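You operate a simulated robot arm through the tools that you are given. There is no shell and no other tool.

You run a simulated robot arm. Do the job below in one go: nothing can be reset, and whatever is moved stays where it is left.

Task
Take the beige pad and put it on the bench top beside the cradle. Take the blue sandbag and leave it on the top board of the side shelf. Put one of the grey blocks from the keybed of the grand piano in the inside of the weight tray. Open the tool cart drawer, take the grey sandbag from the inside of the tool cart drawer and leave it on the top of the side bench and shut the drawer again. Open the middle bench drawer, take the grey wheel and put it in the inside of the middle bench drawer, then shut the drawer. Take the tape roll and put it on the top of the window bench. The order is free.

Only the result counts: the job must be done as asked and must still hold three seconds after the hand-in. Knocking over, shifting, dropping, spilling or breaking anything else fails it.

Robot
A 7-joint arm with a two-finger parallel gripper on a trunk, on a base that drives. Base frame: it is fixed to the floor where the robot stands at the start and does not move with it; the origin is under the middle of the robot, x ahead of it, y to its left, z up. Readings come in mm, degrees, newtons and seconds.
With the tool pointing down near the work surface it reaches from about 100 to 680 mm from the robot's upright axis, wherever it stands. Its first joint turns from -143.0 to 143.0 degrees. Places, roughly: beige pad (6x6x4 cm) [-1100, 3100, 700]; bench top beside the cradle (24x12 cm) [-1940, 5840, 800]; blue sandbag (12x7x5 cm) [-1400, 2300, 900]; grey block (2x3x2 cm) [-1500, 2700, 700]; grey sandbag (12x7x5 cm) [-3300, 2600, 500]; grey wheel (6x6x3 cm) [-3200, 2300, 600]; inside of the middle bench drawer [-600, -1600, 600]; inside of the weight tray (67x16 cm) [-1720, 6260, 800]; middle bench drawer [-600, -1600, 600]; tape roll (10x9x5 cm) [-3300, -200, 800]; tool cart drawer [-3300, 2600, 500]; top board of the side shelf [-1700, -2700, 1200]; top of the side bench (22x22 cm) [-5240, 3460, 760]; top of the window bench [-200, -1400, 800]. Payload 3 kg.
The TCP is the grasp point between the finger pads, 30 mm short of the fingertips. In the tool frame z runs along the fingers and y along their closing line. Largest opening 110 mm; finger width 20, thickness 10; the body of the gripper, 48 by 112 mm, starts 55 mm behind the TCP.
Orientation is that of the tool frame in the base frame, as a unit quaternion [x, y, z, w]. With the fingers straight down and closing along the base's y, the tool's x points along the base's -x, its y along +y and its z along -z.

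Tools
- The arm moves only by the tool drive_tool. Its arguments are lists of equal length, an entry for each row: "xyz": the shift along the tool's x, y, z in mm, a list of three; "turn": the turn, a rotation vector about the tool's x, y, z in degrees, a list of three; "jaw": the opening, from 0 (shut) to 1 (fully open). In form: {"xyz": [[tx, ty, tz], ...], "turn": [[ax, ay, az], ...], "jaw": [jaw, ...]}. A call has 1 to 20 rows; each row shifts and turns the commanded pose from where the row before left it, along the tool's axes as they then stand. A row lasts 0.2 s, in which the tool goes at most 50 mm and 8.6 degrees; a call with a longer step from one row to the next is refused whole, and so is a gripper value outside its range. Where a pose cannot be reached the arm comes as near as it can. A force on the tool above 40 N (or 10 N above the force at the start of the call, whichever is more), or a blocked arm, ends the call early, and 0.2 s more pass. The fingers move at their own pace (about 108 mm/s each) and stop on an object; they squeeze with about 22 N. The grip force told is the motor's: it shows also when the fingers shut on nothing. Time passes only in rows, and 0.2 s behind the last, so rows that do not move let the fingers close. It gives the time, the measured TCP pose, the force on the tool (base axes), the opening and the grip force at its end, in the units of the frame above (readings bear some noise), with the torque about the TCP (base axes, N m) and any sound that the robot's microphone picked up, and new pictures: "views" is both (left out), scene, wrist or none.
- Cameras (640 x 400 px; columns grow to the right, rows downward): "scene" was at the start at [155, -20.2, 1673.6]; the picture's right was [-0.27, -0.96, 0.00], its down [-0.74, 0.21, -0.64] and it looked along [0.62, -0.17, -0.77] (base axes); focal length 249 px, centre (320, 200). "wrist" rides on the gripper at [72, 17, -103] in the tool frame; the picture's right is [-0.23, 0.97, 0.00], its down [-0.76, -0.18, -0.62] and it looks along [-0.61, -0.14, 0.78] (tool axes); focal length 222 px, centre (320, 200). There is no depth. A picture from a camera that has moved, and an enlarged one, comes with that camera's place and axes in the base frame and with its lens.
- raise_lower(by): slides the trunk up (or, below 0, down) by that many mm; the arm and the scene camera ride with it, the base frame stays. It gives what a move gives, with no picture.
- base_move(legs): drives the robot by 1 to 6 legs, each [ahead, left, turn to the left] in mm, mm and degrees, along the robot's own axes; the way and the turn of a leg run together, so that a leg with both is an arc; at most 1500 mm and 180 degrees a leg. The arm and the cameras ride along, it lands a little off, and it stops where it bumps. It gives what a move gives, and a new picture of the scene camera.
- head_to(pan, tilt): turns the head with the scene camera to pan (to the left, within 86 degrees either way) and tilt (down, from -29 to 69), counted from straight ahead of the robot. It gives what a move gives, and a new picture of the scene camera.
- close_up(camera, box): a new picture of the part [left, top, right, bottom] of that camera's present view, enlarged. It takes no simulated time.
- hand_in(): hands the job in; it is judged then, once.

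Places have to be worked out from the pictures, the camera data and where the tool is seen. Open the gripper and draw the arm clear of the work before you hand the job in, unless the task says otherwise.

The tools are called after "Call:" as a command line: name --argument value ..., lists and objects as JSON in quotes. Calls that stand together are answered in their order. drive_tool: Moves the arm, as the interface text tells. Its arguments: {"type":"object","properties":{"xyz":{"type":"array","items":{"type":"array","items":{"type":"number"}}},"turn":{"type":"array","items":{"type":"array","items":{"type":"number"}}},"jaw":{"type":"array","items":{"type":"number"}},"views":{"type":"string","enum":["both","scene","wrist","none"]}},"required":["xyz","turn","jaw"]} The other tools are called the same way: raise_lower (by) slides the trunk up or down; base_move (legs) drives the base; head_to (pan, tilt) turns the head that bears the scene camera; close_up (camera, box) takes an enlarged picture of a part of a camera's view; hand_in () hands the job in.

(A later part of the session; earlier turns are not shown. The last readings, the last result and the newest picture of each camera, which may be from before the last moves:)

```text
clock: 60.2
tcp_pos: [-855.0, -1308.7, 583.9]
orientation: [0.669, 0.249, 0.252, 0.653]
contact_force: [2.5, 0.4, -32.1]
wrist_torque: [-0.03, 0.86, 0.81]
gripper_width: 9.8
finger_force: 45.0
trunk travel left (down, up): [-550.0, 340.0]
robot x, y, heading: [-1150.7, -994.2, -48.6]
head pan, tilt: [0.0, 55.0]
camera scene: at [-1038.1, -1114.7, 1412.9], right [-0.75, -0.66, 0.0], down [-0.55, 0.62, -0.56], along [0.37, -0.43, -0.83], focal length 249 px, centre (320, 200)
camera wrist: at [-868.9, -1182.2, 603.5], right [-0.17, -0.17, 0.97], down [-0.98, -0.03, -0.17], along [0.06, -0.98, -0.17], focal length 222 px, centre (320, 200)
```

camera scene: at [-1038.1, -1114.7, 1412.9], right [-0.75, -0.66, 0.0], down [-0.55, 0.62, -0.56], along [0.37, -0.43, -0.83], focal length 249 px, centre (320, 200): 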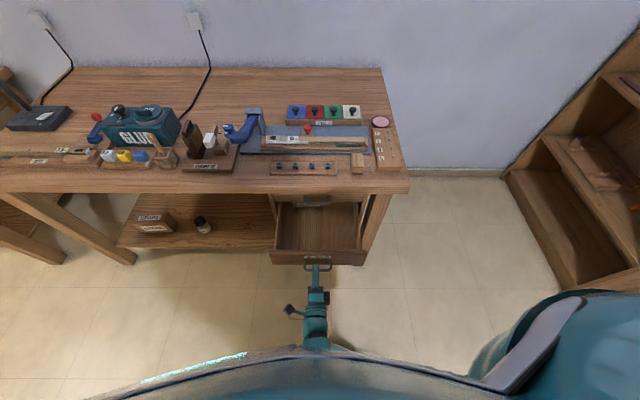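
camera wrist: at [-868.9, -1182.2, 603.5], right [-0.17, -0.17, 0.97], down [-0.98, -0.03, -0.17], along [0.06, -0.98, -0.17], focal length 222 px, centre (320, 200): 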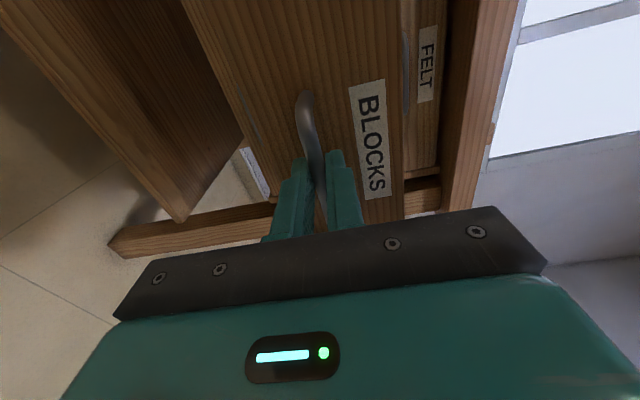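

The drawer is out about 200 mm, which leaves a good opening. I release the handle now.

Call:
drive_tool --xyz '[[0, 0, 0], [0, 0, 0], [0, 0, 0]]' --turn '[[0, 0, 0], [0, 0, 0], [0, 0, 0]]' --jaw '[0.5, 0.5, 0.5]' --views "both"

```text
clock: 61.0
tcp_pos: [-855.0, -1308.0, 591.0]
orientation: [0.666, 0.25, 0.253, 0.656]
contact_force: [-0.2, 0.2, 0.2]
wrist_torque: [0.02, 0.03, 0.0]
gripper_width: 55.1
finger_force: 0.1
trunk travel left (down, up): [-550.0, 340.0]
robot x, y, heading: [-1150.4, -994.9, -48.6]
head pan, tilt: [0.0, 55.0]
camera scene: at [-1039.2, -1114.9, 1414.9], right [-0.75, -0.66, 0.0], down [-0.55, 0.62, -0.56], along [0.37, -0.43, -0.83], focal length 249 px, centre (320, 200)
camera wrist: at [-869.1, -1181.8, 606.7], right [-0.17, -0.17, 0.97], down [-0.98, -0.04, -0.18], along [0.07, -0.99, -0.16], focal length 222 px, centre (320, 200)
```

scene: 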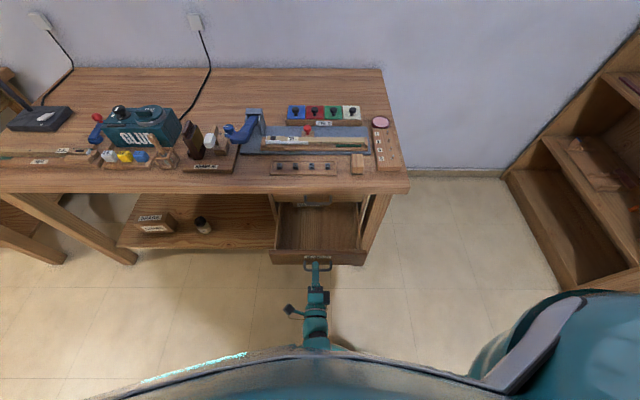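
wrist: 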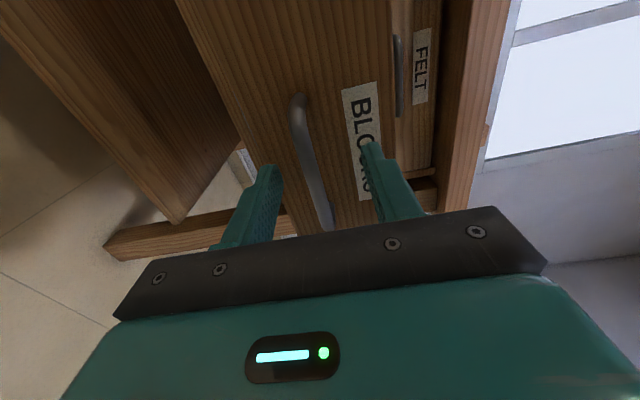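

Released cleanly. I back the base straight off from the handle and look at the opened drawer.

Call:
base_move --legs '[[-350, 0, 0]]'

Call:
close_up --camera "scene" --box '[230, 140, 410, 250]'

```text
clock: 63.3
tcp_pos: [-1082.1, -1047.0, 588.5]
orientation: [0.667, 0.251, 0.254, 0.654]
contact_force: [-0.4, 0.7, -0.2]
wrist_torque: [0.01, -0.01, -0.01]
gripper_width: 54.9
finger_force: 0.0
trunk travel left (down, up): [-550.0, 340.0]
robot x, y, heading: [-1381.7, -732.0, -48.7]
head pan, tilt: [0.0, 55.0]
camera scene: at [-1266.8, -856.4, 1415.6], right [-0.75, -0.66, 0.0], down [-0.54, 0.62, -0.56], along [0.37, -0.43, -0.83], focal length 249 px, centre (320, 200)
```

scene: 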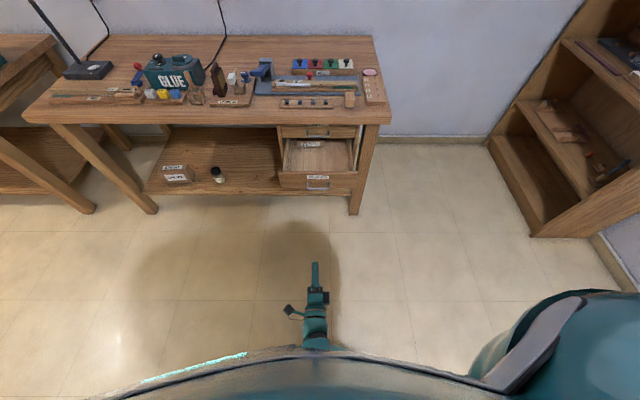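

```text
3.56 times, centred on (320, 195) of scene
camera zoom: at [-1266.8, -856.4, 1415.6], right [-0.75, -0.66, 0.0], down [-0.54, 0.62, -0.56], along [0.37, -0.43, -0.83], focal length 887 px, centre (320, 218)
```

zoom: 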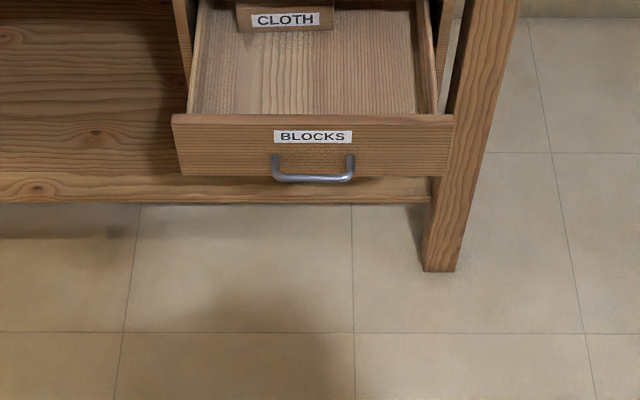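

The drawer shows an empty front half with a CLOTH box at the back, good for placing the wheel later. Now I turn the tool back to pointing down and raise the trunk for the tape roll.

Call:
drive_tool --xyz '[[0, 0, 0], [0, 0, 0], [0, 0, 0], [0, 0, 0], [0, 0, 0], [0, 0, 0], [0, 0, 0], [0, 0, 0], [0, 0, 0], [0, 0, 0], [0, 0, 0]]' --turn '[[8.2, 0, 0], [8.2, 0, 0], [8.2, 0, 0], [8.2, 0, 0], [8.2, 0, 0], [8.2, 0, 0], [8.2, 0, 0], [8.2, 0, 0], [8.2, 0, 0], [8.2, 0, 0], [7, 0, 0]]' --jaw '[1, 1, 1, 1, 1, 1, 1, 1, 1, 1, 1]' --views "none"

Call:
drive_tool --xyz '[[0, 0, 0], [0, 0, 0], [0, 0, 0], [0, 0, 0], [0, 0, 0], [0, 0, 0], [0, 0, 0], [0, 0, 0], [0, 0, 0], [0, 0, 0], [0, 0, 0]]' --turn '[[0, 0, -8.2], [0, 0, -8.2], [0, 0, -8.2], [0, 0, -8.2], [0, 0, -8.2], [0, 0, -8.2], [0, 0, -8.2], [0, 0, -8.2], [0, 0, -8.2], [0, 0, -8.2], [0, 0, -8]]' --jaw '[1, 1, 1, 1, 1, 1, 1, 1, 1, 1, 1]' --views "none"

Call:
raise_lower --by 340

Call:
head_to --pan -80 --tilt 20

```text
clock: 64.0
tcp_pos: [-1049.6, -1095.3, 623.6]
orientation: [0.638, 0.42, 0.177, 0.62]
contact_force: [-1.1, 0.0, 0.2]
wrist_torque: [0.02, 0.02, 0.02]
gripper_width: 110.3
finger_force: 0.0
trunk travel left (down, up): [-550.0, 340.0]
robot x, y, heading: [-1380.6, -735.8, -48.9]
head pan, tilt: [0.0, 55.0]
stopped in row 3: the arm was blocked; the commanded pose is now the measured one
```

```text
clock: 66.5
tcp_pos: [-1048.6, -1098.2, 626.5]
orientation: [0.151, 0.745, -0.316, 0.567]
contact_force: [0.3, 0.3, -0.9]
wrist_torque: [0.0, -0.01, 0.01]
gripper_width: 110.1
finger_force: 0.1
trunk travel left (down, up): [-550.0, 340.0]
robot x, y, heading: [-1377.9, -733.0, -48.5]
head pan, tilt: [0.0, 55.0]
```

```text
clock: 69.8
tcp_pos: [-1049.2, -1091.8, 972.4]
orientation: [0.153, 0.742, -0.317, 0.571]
contact_force: [-0.2, 0.0, -0.2]
wrist_torque: [0.02, 0.01, 0.01]
gripper_width: 109.9
finger_force: 0.0
trunk travel left (down, up): [-890.0, 0.0]
robot x, y, heading: [-1382.3, -731.4, -48.5]
head pan, tilt: [0.0, 55.0]
```

```text
clock: 71.3
tcp_pos: [-1050.2, -1092.6, 971.2]
orientation: [0.154, 0.742, -0.318, 0.57]
contact_force: [-0.3, 0.7, 0.3]
wrist_torque: [0.0, -0.01, 0.02]
gripper_width: 110.0
finger_force: 0.0
trunk travel left (down, up): [-890.0, 0.0]
robot x, y, heading: [-1378.2, -732.4, -48.7]
head pan, tilt: [-80.0, 20.0]
camera scene: at [-1385.0, -865.5, 1809.4], right [-0.78, 0.63, 0.0], down [0.21, 0.27, -0.94], along [-0.59, -0.73, -0.34], focal length 249 px, centre (320, 200)
```

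scene: 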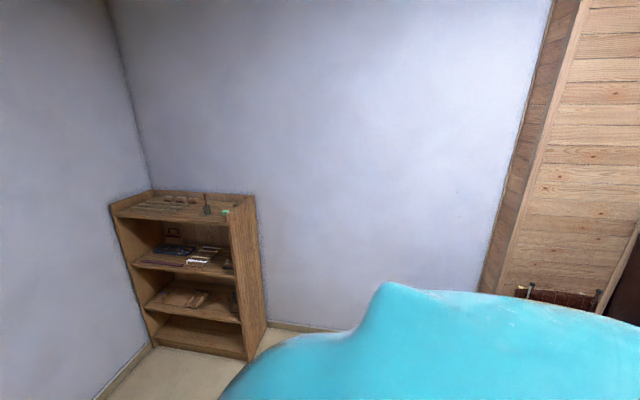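

The first turn was blocked midway, so the tool now points ahead rather than down. I pitch it down in smaller checks about the tool's y axis, while keeping clear of the open drawer.

Call:
drive_tool --xyz '[[20, 0, 0], [20, 0, 0], [20, 0, 0], [20, 0, 0]]' --turn '[[0, 8, 0], [0, 8, 0], [0, 8, 0], [0, 8, 0]]' --jaw '[1, 1, 1, 1]' --views "none"

```text
clock: 72.3
tcp_pos: [-1092.6, -1087.7, 893.9]
orientation: [0.237, 0.875, -0.259, 0.335]
contact_force: [0.4, 0.7, -0.7]
wrist_torque: [0.01, 0.0, -0.02]
gripper_width: 110.0
finger_force: 0.1
trunk travel left (down, up): [-890.0, 0.0]
robot x, y, heading: [-1380.0, -731.9, -48.9]
head pan, tilt: [-80.0, 20.0]
```

It pitches down well. I finish with the exact remaining rotation (about 53°) to point straight down and square to the robot.

Call:
drive_tool --xyz '[[0, 0, 0], [0, 0, 0], [0, 0, 0], [0, 0, 0], [0, 0, 0], [0, 0, 0], [0, 0, 0]]' --turn '[[-1.66, 6.97, 2.44], [-1.66, 6.97, 2.44], [-1.66, 6.97, 2.44], [-1.66, 6.97, 2.44], [-1.66, 6.97, 2.44], [-1.66, 6.97, 2.44], [-1.66, 6.97, 2.44]]' --jaw '[1, 1, 1, 1, 1, 1, 1]' --views "none"

```text
clock: 73.9
tcp_pos: [-1090.4, -1090.1, 895.9]
orientation: [0.409, 0.912, -0.002, 0.003]
contact_force: [-0.3, -0.6, -0.1]
wrist_torque: [-0.01, 0.0, -0.03]
gripper_width: 110.0
finger_force: 0.2
trunk travel left (down, up): [-890.0, 0.0]
robot x, y, heading: [-1382.4, -732.4, -48.7]
head pan, tilt: [-80.0, 20.0]
```

Tool is straight down. I fold the arm in, turn toward the door wall, and drive round the north side of the floor clutter (pedal, hose, bucket).

Call:
drive_tool --xyz '[[0, 0, 40], [0, 0, 40], [40, 0, 5], [40, 0, 0], [40, 0, 0], [40, 0, 0]]' --turn '[[0, 0, 0], [0, 0, 0], [0, 0, 0], [0, 0, 0], [0, 0, 0], [0, 0, 0]]' --jaw '[1, 1, 1, 1, 1, 1]' --views "none"

Call:
base_move --legs '[[0, 0, -89.5], [-779, -151, 0], [-459, -663, 0]]'

Call:
head_to --pan -10 --tilt 25

```text
clock: 75.3
tcp_pos: [-1199.6, -971.2, 811.5]
orientation: [0.409, 0.912, -0.003, 0.006]
contact_force: [0.1, 0.1, -0.1]
wrist_torque: [0.05, -0.04, -0.02]
gripper_width: 109.9
finger_force: 0.0
trunk travel left (down, up): [-890.0, 0.0]
robot x, y, heading: [-1376.3, -731.4, -48.8]
head pan, tilt: [-80.0, 20.0]
```

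```text
clock: 87.5
tcp_pos: [-1197.7, 525.1, 811.3]
orientation: [0.934, 0.358, -0.006, 0.001]
contact_force: [0.0, 0.1, -0.1]
wrist_torque: [-0.04, 0.01, -0.04]
gripper_width: 109.8
finger_force: 0.0
trunk travel left (down, up): [-890.0, 0.0]
robot x, y, heading: [-962.8, 707.2, -138.8]
head pan, tilt: [-80.0, 20.0]
camera scene: at [-1093.7, 712.0, 1809.1], right [0.62, 0.78, 0.0], down [0.27, -0.21, -0.94], along [-0.73, 0.59, -0.34], focal length 249 px, centre (320, 200)
```

scene: 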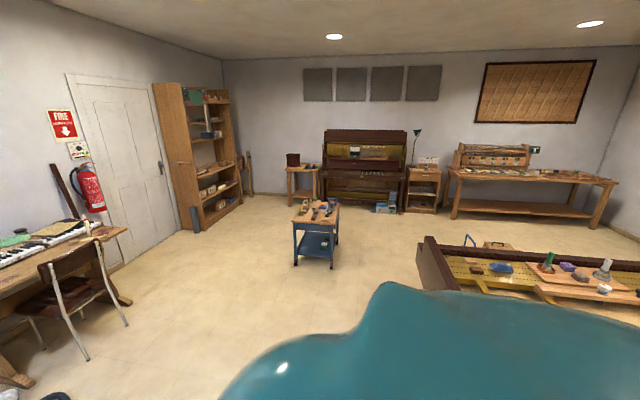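

```text
clock: 88.9
tcp_pos: [-1197.9, 524.2, 809.8]
orientation: [0.934, 0.358, -0.004, 0.001]
contact_force: [0.9, 0.2, 0.1]
wrist_torque: [-0.03, -0.04, -0.01]
gripper_width: 110.0
finger_force: 0.0
trunk travel left (down, up): [-890.0, 0.0]
robot x, y, heading: [-962.4, 705.1, -138.6]
head pan, tilt: [-10.0, 25.0]
camera scene: at [-1099.7, 605.4, 1801.0], right [-0.52, 0.85, 0.0], down [0.36, 0.22, -0.91], along [-0.77, -0.47, -0.42], focal length 249 px, centre (320, 200)
```

scene: 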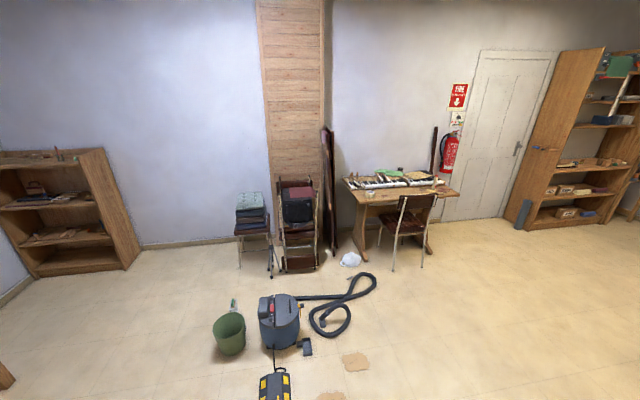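

The desk, with piano keys and chair in front, is visible. I zoom in on it to find the tape roll.

Call:
close_up --camera "scene" --box '[330, 140, 480, 280]'

Call:
close_up --camera "scene" --box '[180, 240, 400, 400]'

```text
2.86 times, centred on (405, 210) of scene
camera zoom: at [-1099.7, 605.4, 1801.0], right [-0.52, 0.85, 0.0], down [0.36, 0.22, -0.91], along [-0.77, -0.47, -0.42], focal length 712 px, centre (77, 171)
```

zoom: 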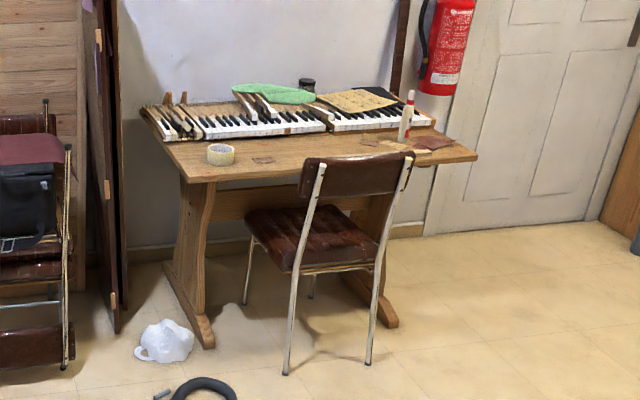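

```text
2.50 times, centred on (290, 320) of scene
camera zoom: at [-1099.7, 605.4, 1801.0], right [-0.52, 0.85, 0.0], down [0.36, 0.22, -0.91], along [-0.77, -0.47, -0.42], focal length 624 px, centre (395, -100)
```

zoom: 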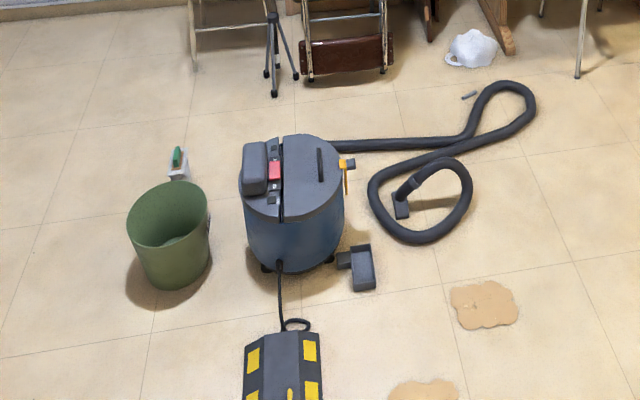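

The tape roll is on the desk's left front at about (-3345,-170), but the vacuum hose and the chair limit where I can stand. I check my own footprint by looking straight down.

Call:
head_to --pan -40 --tilt 69

Call:
head_to --pan 60 --tilt 69

```text
clock: 90.0
tcp_pos: [-1198.0, 524.6, 810.7]
orientation: [0.934, 0.358, -0.005, 0.0]
contact_force: [-0.5, 0.1, -0.1]
wrist_torque: [0.04, 0.01, 0.02]
gripper_width: 110.1
finger_force: 0.1
trunk travel left (down, up): [-890.0, 0.0]
robot x, y, heading: [-958.7, 703.7, -138.6]
head pan, tilt: [-40.0, 68.8]
camera scene: at [-1076.9, 651.9, 1741.6], right [-0.02, 1.0, 0.0], down [0.93, 0.02, -0.36], along [-0.36, -0.01, -0.93], focal length 249 px, centre (320, 200)
```

scene: 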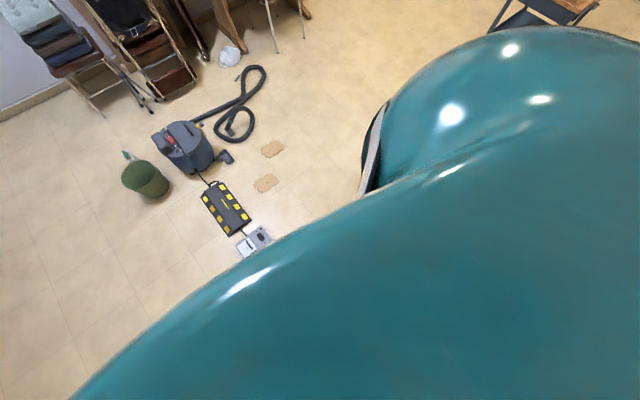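

```text
clock: 91.8
tcp_pos: [-1197.3, 524.4, 810.4]
orientation: [0.934, 0.358, -0.005, 0.0]
contact_force: [-0.6, 0.1, 0.1]
wrist_torque: [0.0, 0.0, -0.01]
gripper_width: 110.1
finger_force: 0.0
trunk travel left (down, up): [-890.0, 0.0]
robot x, y, heading: [-957.8, 707.4, -138.5]
head pan, tilt: [60.0, 68.8]
camera scene: at [-1010.0, 598.4, 1741.6], right [-0.98, -0.2, 0.0], down [-0.18, 0.91, -0.36], along [0.07, -0.36, -0.93], focal length 249 px, centre (320, 200)
```

scene: 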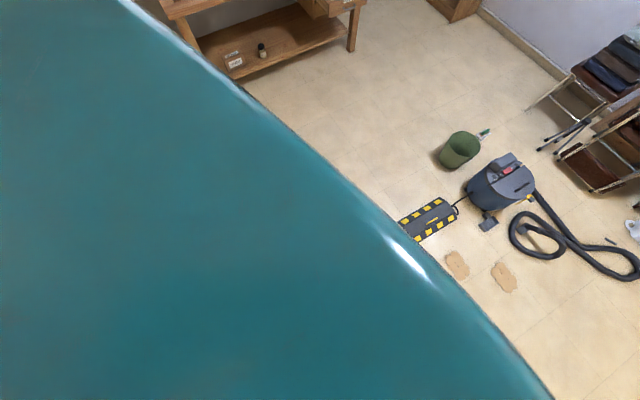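

My body hides the floor close by, so I'll keep generous clearances. I drive west along y≈720, well clear of the hose, and look at the desk from closer.

Call:
base_move --legs '[[657, -608, 0], [657, -608, 0], [0, 0, 18]]'

Call:
head_to --pan 5 --tilt 45

```text
clock: 101.8
tcp_pos: [-2908.0, 513.6, 811.4]
orientation: [0.863, 0.505, -0.005, 0.001]
contact_force: [-0.7, 1.1, -0.1]
wrist_torque: [0.01, 0.01, 0.01]
gripper_width: 109.7
finger_force: 0.0
trunk travel left (down, up): [-890.0, 0.0]
robot x, y, heading: [-2744.4, 757.1, -119.6]
head pan, tilt: [60.0, 68.8]
camera scene: at [-2754.0, 645.3, 1741.5], right [-0.86, -0.5, 0.0], down [-0.47, 0.81, -0.36], along [0.18, -0.31, -0.93], focal length 249 px, centre (320, 200)
```

scene: 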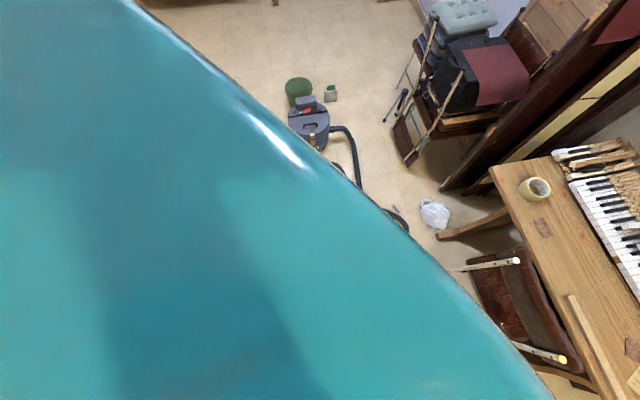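

```text
clock: 103.0
tcp_pos: [-2907.5, 514.6, 809.7]
orientation: [0.863, 0.505, -0.004, 0.001]
contact_force: [0.8, -0.9, 0.2]
wrist_torque: [-0.01, 0.03, 0.02]
gripper_width: 110.3
finger_force: 0.1
trunk travel left (down, up): [-890.0, 0.0]
robot x, y, heading: [-2742.2, 763.4, -119.8]
head pan, tilt: [5.0, 45.0]
camera scene: at [-2816.2, 620.1, 1770.4], right [-0.91, 0.42, 0.0], down [0.3, 0.64, -0.71], along [-0.3, -0.64, -0.71], focal length 249 px, centre (320, 200)
```

scene: 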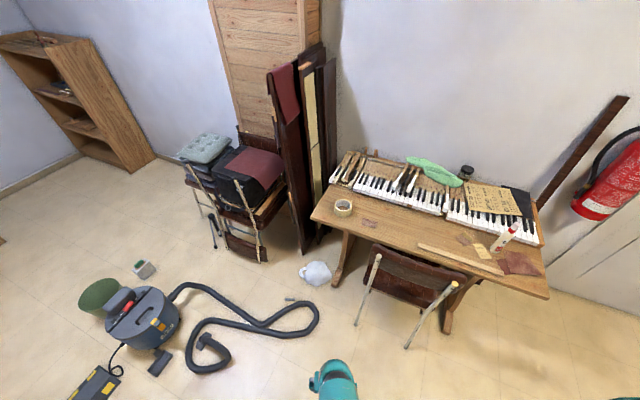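

From here the geometry is clearer: hose edge near y≈90, chair leg at (-3280,185), tape around (-3330,-175). Earlier views show my base extends at most ~255 mm, so standing near (-3010,400) is safe. Zoom on the tape.

Call:
close_up --camera "scene" --box '[290, 160, 410, 240]'

Call:
close_up --camera "scene" --box '[240, 240, 480, 400]'

```text
5.00 times, centred on (350, 200) of scene
camera zoom: at [-2816.2, 620.1, 1770.4], right [-0.91, 0.42, 0.0], down [0.3, 0.64, -0.71], along [-0.3, -0.64, -0.71], focal length 1247 px, centre (170, 200)
```

zoom: 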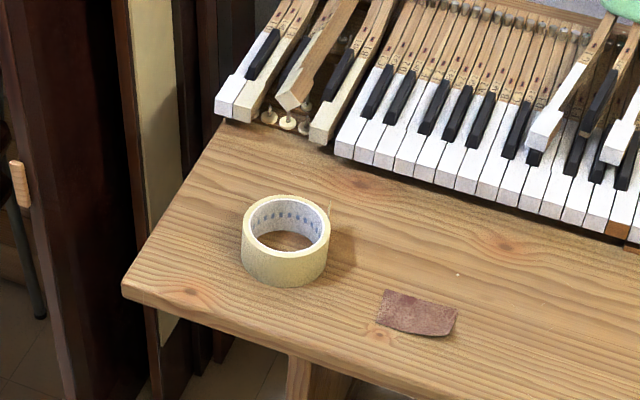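

```text
2.50 times, centred on (360, 320) of scene
camera zoom: at [-2816.2, 620.1, 1770.4], right [-0.91, 0.42, 0.0], down [0.3, 0.64, -0.71], along [-0.3, -0.64, -0.71], focal length 624 px, centre (220, -100)
```

zoom: 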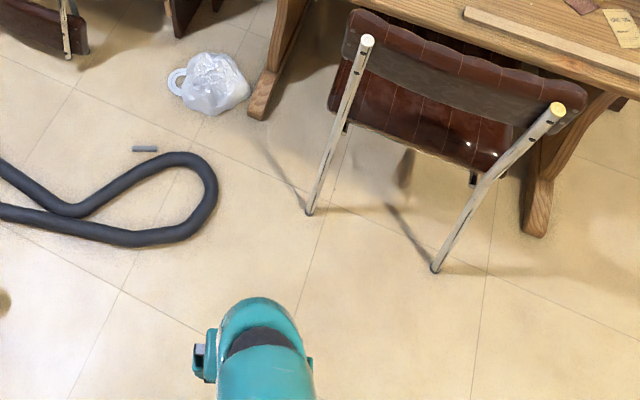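

I'll prepare here: lower the trunk so the arm can stretch out at desk height, then extend the tool ahead at about z 880 (above the chair back).

Call:
raise_lower --by -210

Call:
drive_tool --xyz '[[-35, 0, -30], [-35, 0, -30], [-35, 0, -30], [-35, 0, -30], [-35, 0, -30], [-35, 0, -30], [-35, 0, -30], [-35, 0, -30], [-35, 0, -30], [-20, 0, -10]]' --turn '[[0, 0, 0], [0, 0, 0], [0, 0, 0], [0, 0, 0], [0, 0, 0], [0, 0, 0], [0, 0, 0], [0, 0, 0], [0, 0, 0], [0, 0, 0]]' --jaw '[1, 1, 1, 1, 1, 1, 1, 1, 1, 1]' --views "scene"

```text
clock: 105.3
tcp_pos: [-2907.0, 514.6, 600.5]
orientation: [0.863, 0.505, -0.006, 0.002]
contact_force: [-0.3, -0.1, 0.5]
wrist_torque: [-0.02, 0.01, -0.02]
gripper_width: 110.1
finger_force: 0.1
trunk travel left (down, up): [-680.0, 210.0]
robot x, y, heading: [-2744.9, 760.5, -120.1]
head pan, tilt: [5.0, 45.0]
```

```text
clock: 107.5
tcp_pos: [-3068.3, 224.7, 883.0]
orientation: [0.863, 0.506, -0.006, 0.001]
contact_force: [-0.1, -0.7, -0.7]
wrist_torque: [0.0, 0.01, 0.01]
gripper_width: 110.3
finger_force: 0.0
trunk travel left (down, up): [-680.0, 210.0]
robot x, y, heading: [-2742.0, 759.2, -120.0]
head pan, tilt: [5.0, 45.0]
camera scene: at [-2816.5, 619.7, 1560.3], right [-0.91, 0.42, 0.0], down [0.3, 0.64, -0.71], along [-0.3, -0.64, -0.71], focal length 249 px, centre (320, 200)
```

scene: 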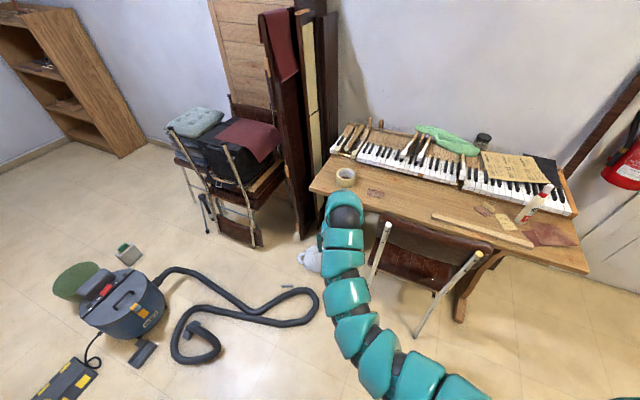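

The arm is stretched out at z 883 and clear. I zoom again on the tape from this lower viewpoint to triangulate its height.

Call:
close_up --camera "scene" --box '[290, 130, 410, 210]'

```text
5.00 times, centred on (350, 170) of scene
camera zoom: at [-2816.5, 619.7, 1560.3], right [-0.91, 0.42, 0.0], down [0.3, 0.64, -0.71], along [-0.3, -0.64, -0.71], focal length 1247 px, centre (170, 350)
```

zoom: 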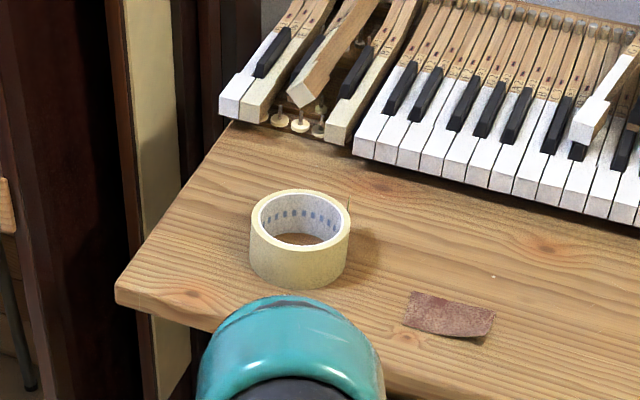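

The tape's top ring centre triangulates to (-3321,-173, z 803), so the desk is at about 752. I drive to about (-3005,390), clear of hose and chair by roughly 300 mm.

Call:
base_move --legs '[[451, -43, 0], [0, 0, 4.5]]'

Call:
drive_tool --xyz '[[0, 0, 0]]' --turn '[[0, 0, 0]]' --jaw '[0.55]' --views "both"

```text
clock: 110.7
tcp_pos: [-3286.6, -172.3, 882.4]
orientation: [0.842, 0.54, -0.006, 0.002]
contact_force: [-0.9, 0.6, 1.2]
wrist_torque: [0.01, -0.04, 0.0]
gripper_width: 109.7
finger_force: 0.0
trunk travel left (down, up): [-680.0, 210.0]
robot x, y, heading: [-3005.3, 393.5, -115.1]
head pan, tilt: [5.0, 45.0]
camera scene: at [-3067.5, 242.3, 1560.4], right [-0.94, 0.35, 0.0], down [0.24, 0.66, -0.71], along [-0.24, -0.66, -0.71], focal length 249 px, centre (320, 200)
```

scene: 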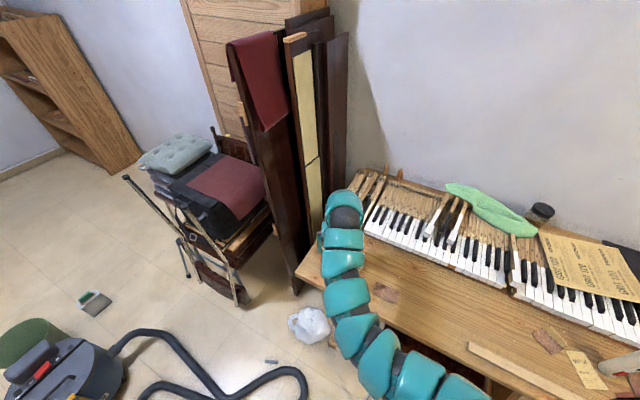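

```text
clock: 111.1
tcp_pos: [-3287.4, -172.5, 883.0]
orientation: [0.842, 0.54, -0.006, 0.002]
contact_force: [-0.2, 0.1, 1.2]
wrist_torque: [0.0, 0.0, 0.0]
gripper_width: 60.7
finger_force: 0.1
trunk travel left (down, up): [-680.0, 210.0]
robot x, y, heading: [-3008.3, 390.1, -115.1]
head pan, tilt: [5.0, 45.0]
camera scene: at [-3067.7, 242.7, 1560.4], right [-0.94, 0.35, 0.0], down [0.24, 0.66, -0.71], along [-0.24, -0.66, -0.71], focal length 249 px, centre (320, 200)
camera wrist: at [-3239.7, -111.3, 984.2], right [0.79, -0.61, 0.0], down [-0.48, -0.61, 0.63], along [-0.39, -0.5, -0.77], focal length 222 px, centre (320, 200)
```

scene: 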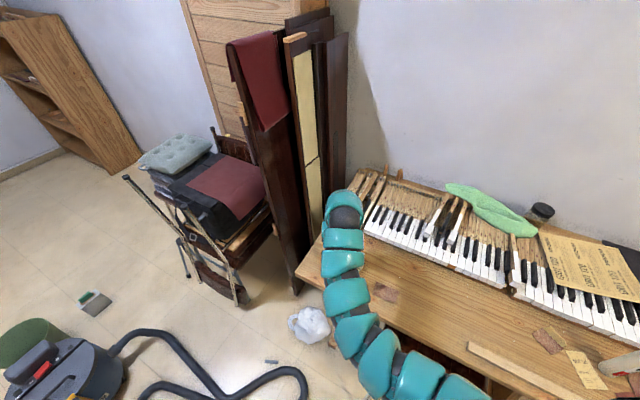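
wrist: 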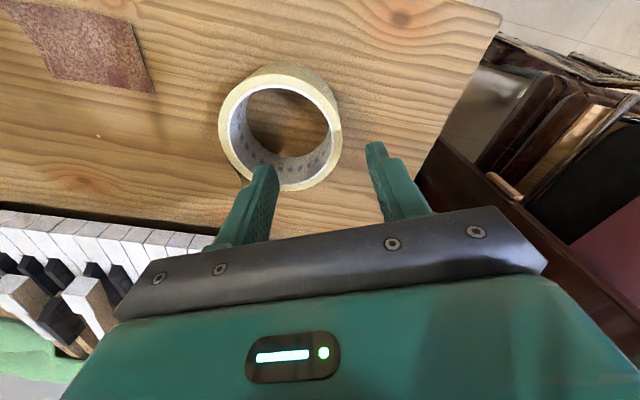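

The wrist view shows the ring's left wall about 10 mm to the left and 9 mm nearer than the TCP. I line up over that wall so one finger goes into the hole, and descend.

Call:
drive_tool --xyz '[[9, 12, 0], [0, 0, 30], [0, 0, 30], [0, 0, 25]]' --turn '[[0, 0, 0], [0, 0, 0], [0, 0, 0], [0, 0, 0]]' --jaw '[0.55, 0.55, 0.55, 0.55]' --views "wrist"

```text
clock: 112.1
tcp_pos: [-3271.6, -169.0, 810.2]
orientation: [0.842, 0.539, -0.005, 0.003]
contact_force: [3.3, 18.2, 20.3]
wrist_torque: [0.55, -0.55, 0.39]
gripper_width: 59.9
finger_force: 0.0
trunk travel left (down, up): [-680.0, 210.0]
robot x, y, heading: [-3006.2, 392.7, -115.1]
head pan, tilt: [5.0, 45.0]
stopped in row 4: the force on the tool passed its limit at 78 N (the readings are from after the stop); the commanded pose is now the measured one
camera wrist: at [-3224.8, -109.1, 912.2], right [0.79, -0.61, 0.0], down [-0.48, -0.61, 0.63], along [-0.39, -0.5, -0.77], focal length 222 px, centre (320, 200)
```

wrist: 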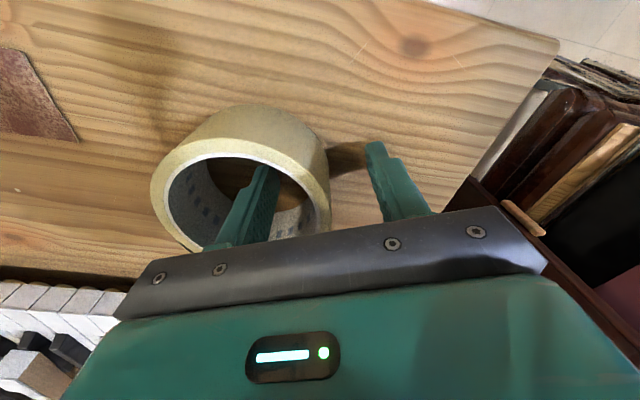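

The fingertips reached the desk (so the desk is at about 780, and the roll's top at 830); the inner finger is inside the ring as intended. I lift 8 mm and close on the wall.

Call:
drive_tool --xyz '[[0, 0, -8], [0, 0, 0], [0, 0, 0], [0, 0, 0], [0, 0, 0]]' --turn '[[0, 0, 0], [0, 0, 0], [0, 0, 0], [0, 0, 0], [0, 0, 0]]' --jaw '[0.55, 0.55, 0, 0, 0]' --views "wrist"

```text
clock: 113.3
tcp_pos: [-3271.5, -170.7, 816.9]
orientation: [0.843, 0.538, -0.006, 0.003]
contact_force: [0.5, -0.5, -0.2]
wrist_torque: [0.02, 0.0, -0.02]
gripper_width: 8.7
finger_force: 21.9
trunk travel left (down, up): [-680.0, 210.0]
robot x, y, heading: [-3007.9, 392.4, -115.3]
head pan, tilt: [5.0, 45.0]
camera wrist: at [-3225.1, -110.2, 918.6], right [0.79, -0.61, 0.0], down [-0.48, -0.61, 0.63], along [-0.39, -0.5, -0.77], focal length 222 px, centre (320, 200)
```

wrist: 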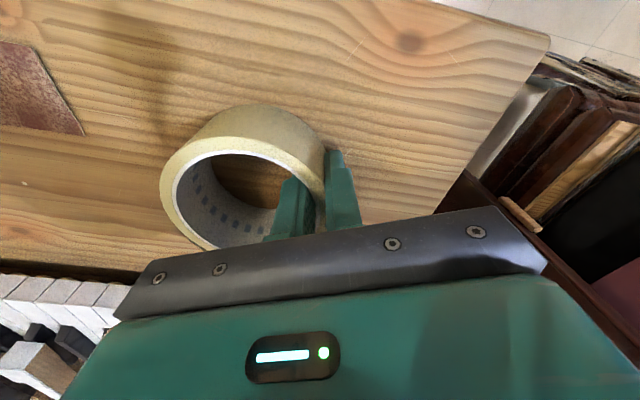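

The tape wall is gripped (8.7 mm). I lift it 100 mm and check.

Call:
drive_tool --xyz '[[0, 0, -20], [0, 0, -30], [0, 0, -30], [0, 0, -20]]' --turn '[[0, 0, 0], [0, 0, 0], [0, 0, 0], [0, 0, 0]]' --jaw '[0, 0, 0, 0]' --views "wrist"

```text
clock: 114.3
tcp_pos: [-3273.5, -180.0, 885.6]
orientation: [0.842, 0.539, -0.009, 0.005]
contact_force: [-0.5, -0.3, -0.2]
wrist_torque: [0.0, -0.03, -0.01]
gripper_width: 8.3
finger_force: 22.3
out of reach, approached as far as the arm can: row 3, 4
trunk travel left (down, up): [-680.0, 210.0]
robot x, y, heading: [-3005.4, 395.8, -115.4]
head pan, tilt: [5.0, 45.0]
camera wrist: at [-3225.5, -117.4, 988.3], right [0.79, -0.61, 0.0], down [-0.47, -0.61, 0.64], along [-0.39, -0.5, -0.77], focal length 222 px, centre (320, 200)
```

wrist: 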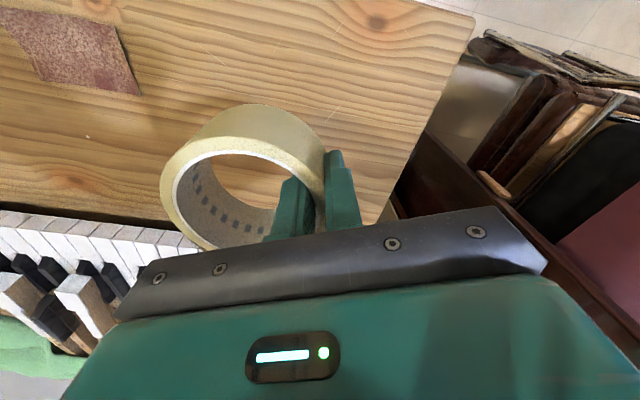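

The tape is securely lifted. I back straight away from the desk with it, then raise the trunk and fold the arm for travel.

Call:
base_move --legs '[[-450, 0, 0]]'

Call:
raise_lower --by 200

Call:
drive_tool --xyz '[[0, 0, 40], [0, 0, 40], [10, 0, 40], [20, 0, 40], [40, 0, 30], [40, 0, 20], [40, 0, 20], [40, 0, 20], [40, 0, 10], [40, 0, 0]]' --turn '[[0, 0, 0], [0, 0, 0], [0, 0, 0], [0, 0, 0], [0, 0, 0], [0, 0, 0], [0, 0, 0], [0, 0, 0], [0, 0, 0], [0, 0, 0]]' --jaw '[0, 0, 0, 0, 0, 0, 0, 0, 0, 0]' --views "wrist"

```text
clock: 117.0
tcp_pos: [-3083.1, 224.7, 886.6]
orientation: [0.842, 0.54, -0.009, 0.004]
contact_force: [0.4, 0.0, -0.4]
wrist_torque: [-0.02, -0.01, 0.0]
gripper_width: 8.3
finger_force: 22.1
trunk travel left (down, up): [-680.0, 210.0]
robot x, y, heading: [-2815.0, 794.9, -115.2]
head pan, tilt: [5.0, 45.0]
camera scene: at [-2877.4, 646.6, 1560.5], right [-0.94, 0.35, 0.0], down [0.24, 0.66, -0.71], along [-0.24, -0.66, -0.71], focal length 249 px, centre (320, 200)
```

scene: 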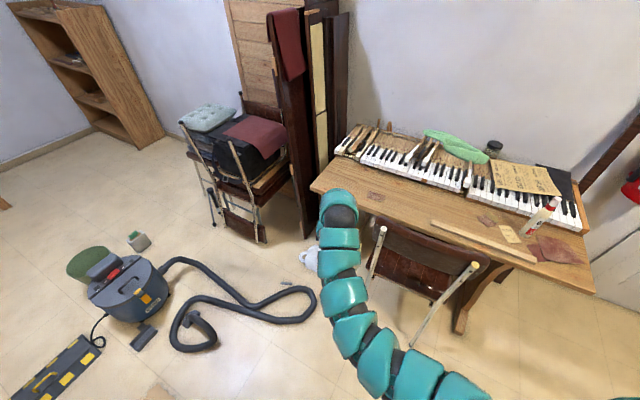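

```text
clock: 119.1
tcp_pos: [-3081.6, 224.8, 1086.6]
orientation: [0.842, 0.539, -0.007, 0.004]
contact_force: [-0.3, -0.2, -0.7]
wrist_torque: [0.0, -0.03, -0.03]
gripper_width: 8.3
finger_force: 22.1
trunk travel left (down, up): [-880.0, 10.0]
robot x, y, heading: [-2817.0, 791.7, -115.1]
head pan, tilt: [5.0, 45.0]
```

```text
clock: 121.3
tcp_pos: [-2973.5, 472.6, 819.2]
orientation: [0.842, 0.539, -0.009, 0.005]
contact_force: [-0.4, -0.1, -0.1]
wrist_torque: [-0.04, -0.01, -0.03]
gripper_width: 8.2
finger_force: 22.3
trunk travel left (down, up): [-880.0, 10.0]
robot x, y, heading: [-2816.5, 794.4, -115.3]
head pan, tilt: [5.0, 45.0]
camera wrist: at [-2926.1, 533.4, 919.7], right [0.79, -0.61, 0.0], down [-0.47, -0.61, 0.64], along [-0.39, -0.51, -0.77], focal length 222 px, centre (320, 200)
```

wrist: 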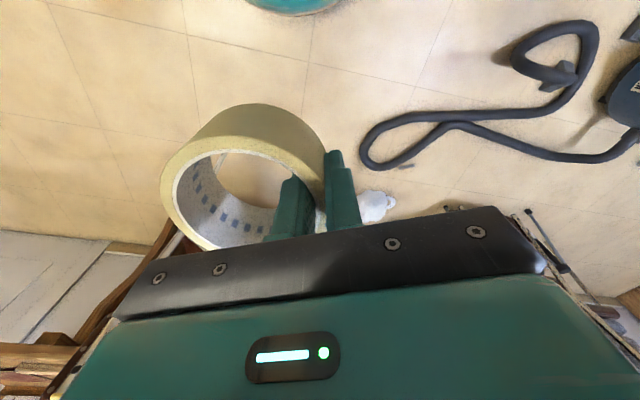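

The wrist view even shows my base rim, about 270 mm from the axis. With the tape held, I turn toward the window-bench heading and drive there along the clear northern route.

Call:
base_move --legs '[[0, 0, 67], [903, 1092, 0], [1084, 237, 0], [406, -296, 0]]'

Call:
head_to --pan 0 --tilt 45

```text
clock: 139.1
tcp_pos: [-171.8, -455.0, 817.0]
orientation: [0.383, 0.924, -0.004, 0.008]
contact_force: [0.5, -0.9, -1.4]
wrist_torque: [0.01, -0.03, 0.0]
gripper_width: 8.0
finger_force: 21.7
trunk travel left (down, up): [-880.0, 10.0]
robot x, y, heading: [-424.4, -190.8, -45.3]
head pan, tilt: [5.0, 45.0]
camera scene: at [-301.8, -304.0, 1760.3], right [-0.65, -0.76, 0.0], down [-0.54, 0.46, -0.71], along [0.54, -0.46, -0.71], focal length 249 px, centre (320, 200)
```

scene: 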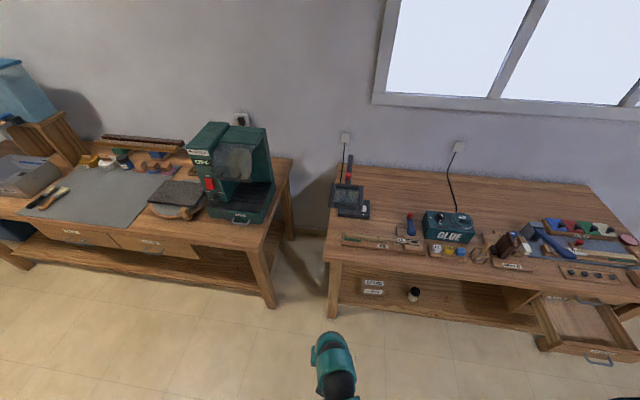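

```text
clock: 139.8
tcp_pos: [-172.3, -454.3, 817.7]
orientation: [0.382, 0.924, -0.004, 0.008]
contact_force: [0.1, 0.8, -0.5]
wrist_torque: [0.03, 0.0, -0.01]
gripper_width: 8.0
finger_force: 22.7
trunk travel left (down, up): [-880.0, 10.0]
robot x, y, heading: [-418.5, -194.0, -45.3]
head pan, tilt: [0.0, 45.0]
camera scene: at [-306.7, -308.0, 1760.4], right [-0.71, -0.7, 0.0], down [-0.5, 0.5, -0.71], along [0.5, -0.5, -0.71], focal length 249 px, centre (320, 200)
```

scene: 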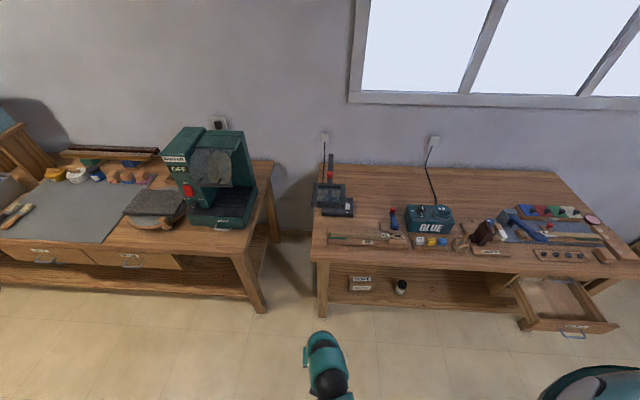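

I'm in front of the window bench. I zoom in to choose a free spot big enough for the 96 mm roll.

Call:
close_up --camera "scene" --box '[290, 150, 480, 270]'

Call:
close_up --camera "scene" --box '[450, 150, 640, 270]'

```text
3.33 times, centred on (385, 210) of scene
camera zoom: at [-306.7, -308.0, 1760.4], right [-0.71, -0.7, 0.0], down [-0.5, 0.5, -0.71], along [0.5, -0.5, -0.71], focal length 831 px, centre (103, 167)
```

zoom: 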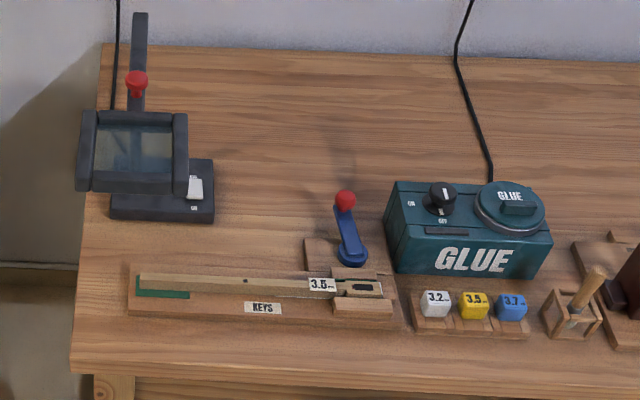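

```text
3.33 times, centred on (545, 210) of scene
camera zoom: at [-306.7, -308.0, 1760.4], right [-0.71, -0.7, 0.0], down [-0.5, 0.5, -0.71], along [0.5, -0.5, -0.71], focal length 831 px, centre (-430, 167)
```

zoom: 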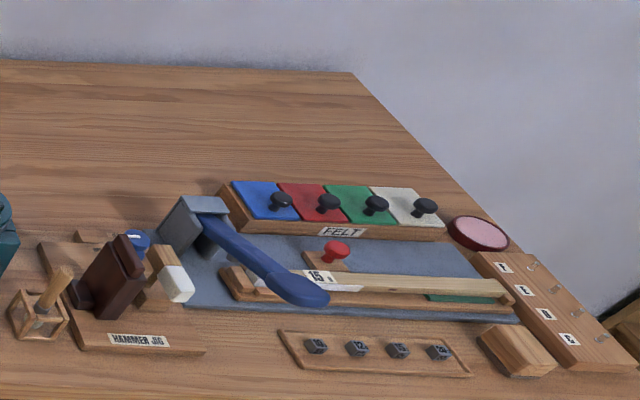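

The free patch between the lamp base, the lever and the KEYS board fits the roll; target centre about (116,-1091) in base frame. I lower the trunk, stretch the arm up and out while still away from the bench, then square up.

Call:
base_move --legs '[[0, 0, -2.9]]'

Call:
raise_lower --by -160

Call:
drive_tool --xyz '[[-25, 0, -32], [-25, 0, -32], [-25, 0, -32], [-25, 0, -32], [-25, 0, -32], [-25, 0, -32], [-25, 0, -32], [-25, 0, -32], [-25, 0, -32], [-15, 0, -20]]' --turn '[[0, 0, 0], [0, 0, 0], [0, 0, 0], [0, 0, 0], [0, 0, 0], [0, 0, 0], [0, 0, 0], [0, 0, 0], [0, 0, 0], [0, 0, 0]]' --jaw '[0, 0, 0, 0, 0, 0, 0, 0, 0, 0]' --views "wrist"

```text
clock: 140.6
tcp_pos: [-185.9, -466.6, 817.4]
orientation: [0.405, 0.914, -0.004, 0.008]
contact_force: [-0.2, -0.7, -1.4]
wrist_torque: [-0.02, -0.05, 0.02]
gripper_width: 8.0
finger_force: 22.2
trunk travel left (down, up): [-880.0, 10.0]
robot x, y, heading: [-421.6, -192.5, -48.3]
head pan, tilt: [0.0, 45.0]
camera scene: at [-313.0, -314.0, 1760.4], right [-0.75, -0.67, 0.0], down [-0.47, 0.53, -0.71], along [0.47, -0.53, -0.71], focal length 249 px, centre (320, 200)
```

scene: 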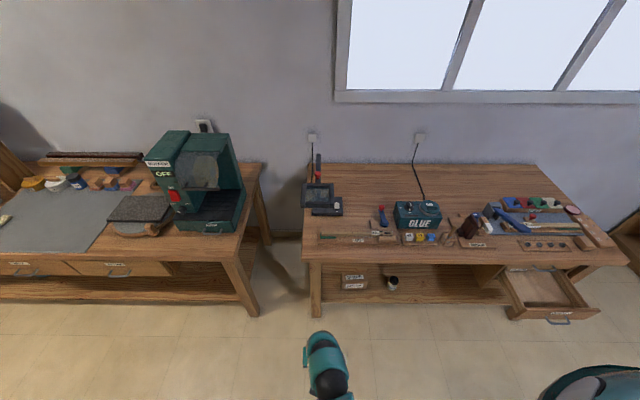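

```text
clock: 142.4
tcp_pos: [-184.8, -465.9, 657.6]
orientation: [0.405, 0.914, -0.004, 0.007]
contact_force: [0.1, 0.7, -0.6]
wrist_torque: [0.05, -0.01, 0.01]
gripper_width: 8.2
finger_force: 22.1
trunk travel left (down, up): [-720.0, 170.0]
robot x, y, heading: [-420.8, -192.4, -48.4]
head pan, tilt: [0.0, 45.0]
```

```text
clock: 144.6
tcp_pos: [-44.3, -631.3, 916.2]
orientation: [0.405, 0.914, -0.006, 0.009]
contact_force: [0.1, -0.1, 0.1]
wrist_torque: [0.02, 0.01, -0.01]
gripper_width: 8.1
finger_force: 21.6
out of reach, approached as far as the arm can: row 8, 9, 10
trunk travel left (down, up): [-720.0, 170.0]
robot x, y, heading: [-421.2, -189.9, -48.4]
head pan, tilt: [0.0, 45.0]
camera wrist: at [-80.4, -562.8, 1016.7], right [0.87, 0.49, 0.0], down [0.37, -0.67, 0.64], along [0.31, -0.56, -0.77], focal length 222 px, centre (320, 200)
```

wrist: 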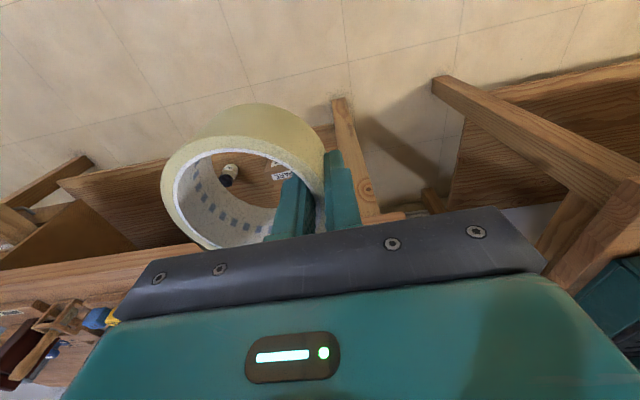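

Reach is at its upper limit, so I raise the trunk 60 mm for clearance, then shift right and forward so the tape is over the free patch.

Call:
raise_lower --by 60

Call:
base_move --legs '[[0, -149, 0], [430, 0, 0]]'

Call:
drive_tool --xyz '[[0, 0, 0]]' --turn '[[0, 0, 0]]' --jaw '[0]' --views "wrist"

```text
clock: 145.6
tcp_pos: [-44.7, -630.5, 975.8]
orientation: [0.405, 0.914, -0.005, 0.01]
contact_force: [0.2, 0.3, -1.4]
wrist_torque: [0.0, -0.06, 0.0]
gripper_width: 8.1
finger_force: 21.9
trunk travel left (down, up): [-780.0, 110.0]
robot x, y, heading: [-422.7, -195.8, -48.4]
head pan, tilt: [0.0, 45.0]
```

```text
clock: 149.2
tcp_pos: [132.6, -1054.5, 974.5]
orientation: [0.404, 0.915, -0.005, 0.009]
contact_force: [0.1, -0.2, -0.4]
wrist_torque: [0.06, 0.0, 0.01]
gripper_width: 8.0
finger_force: 21.8
trunk travel left (down, up): [-780.0, 110.0]
robot x, y, heading: [-247.2, -619.6, -48.3]
head pan, tilt: [0.0, 45.0]
camera scene: at [-136.2, -737.3, 1660.3], right [-0.75, -0.67, 0.0], down [-0.47, 0.53, -0.71], along [0.47, -0.53, -0.71], focal length 249 px, centre (320, 200)
```

scene: 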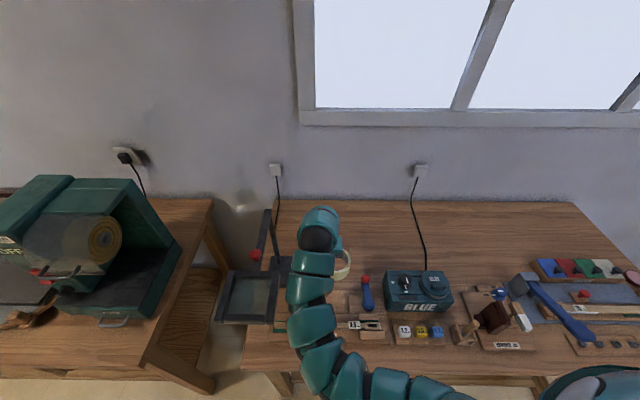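

```text
clock: 149.6
tcp_pos: [133.3, -1053.3, 974.1]
orientation: [0.405, 0.914, -0.007, 0.01]
contact_force: [-0.1, 0.1, -1.1]
wrist_torque: [0.03, 0.0, 0.0]
gripper_width: 8.1
finger_force: 21.7
trunk travel left (down, up): [-780.0, 110.0]
robot x, y, heading: [-243.8, -619.0, -48.3]
head pan, tilt: [0.0, 45.0]
camera wrist: at [95.7, -985.3, 1076.5], right [0.87, 0.49, 0.0], down [0.37, -0.67, 0.64], along [0.31, -0.56, -0.77], focal length 222 px, centre (320, 200)
```

wrist: 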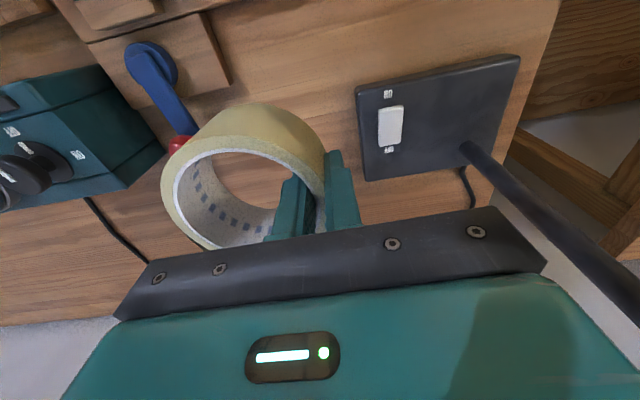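

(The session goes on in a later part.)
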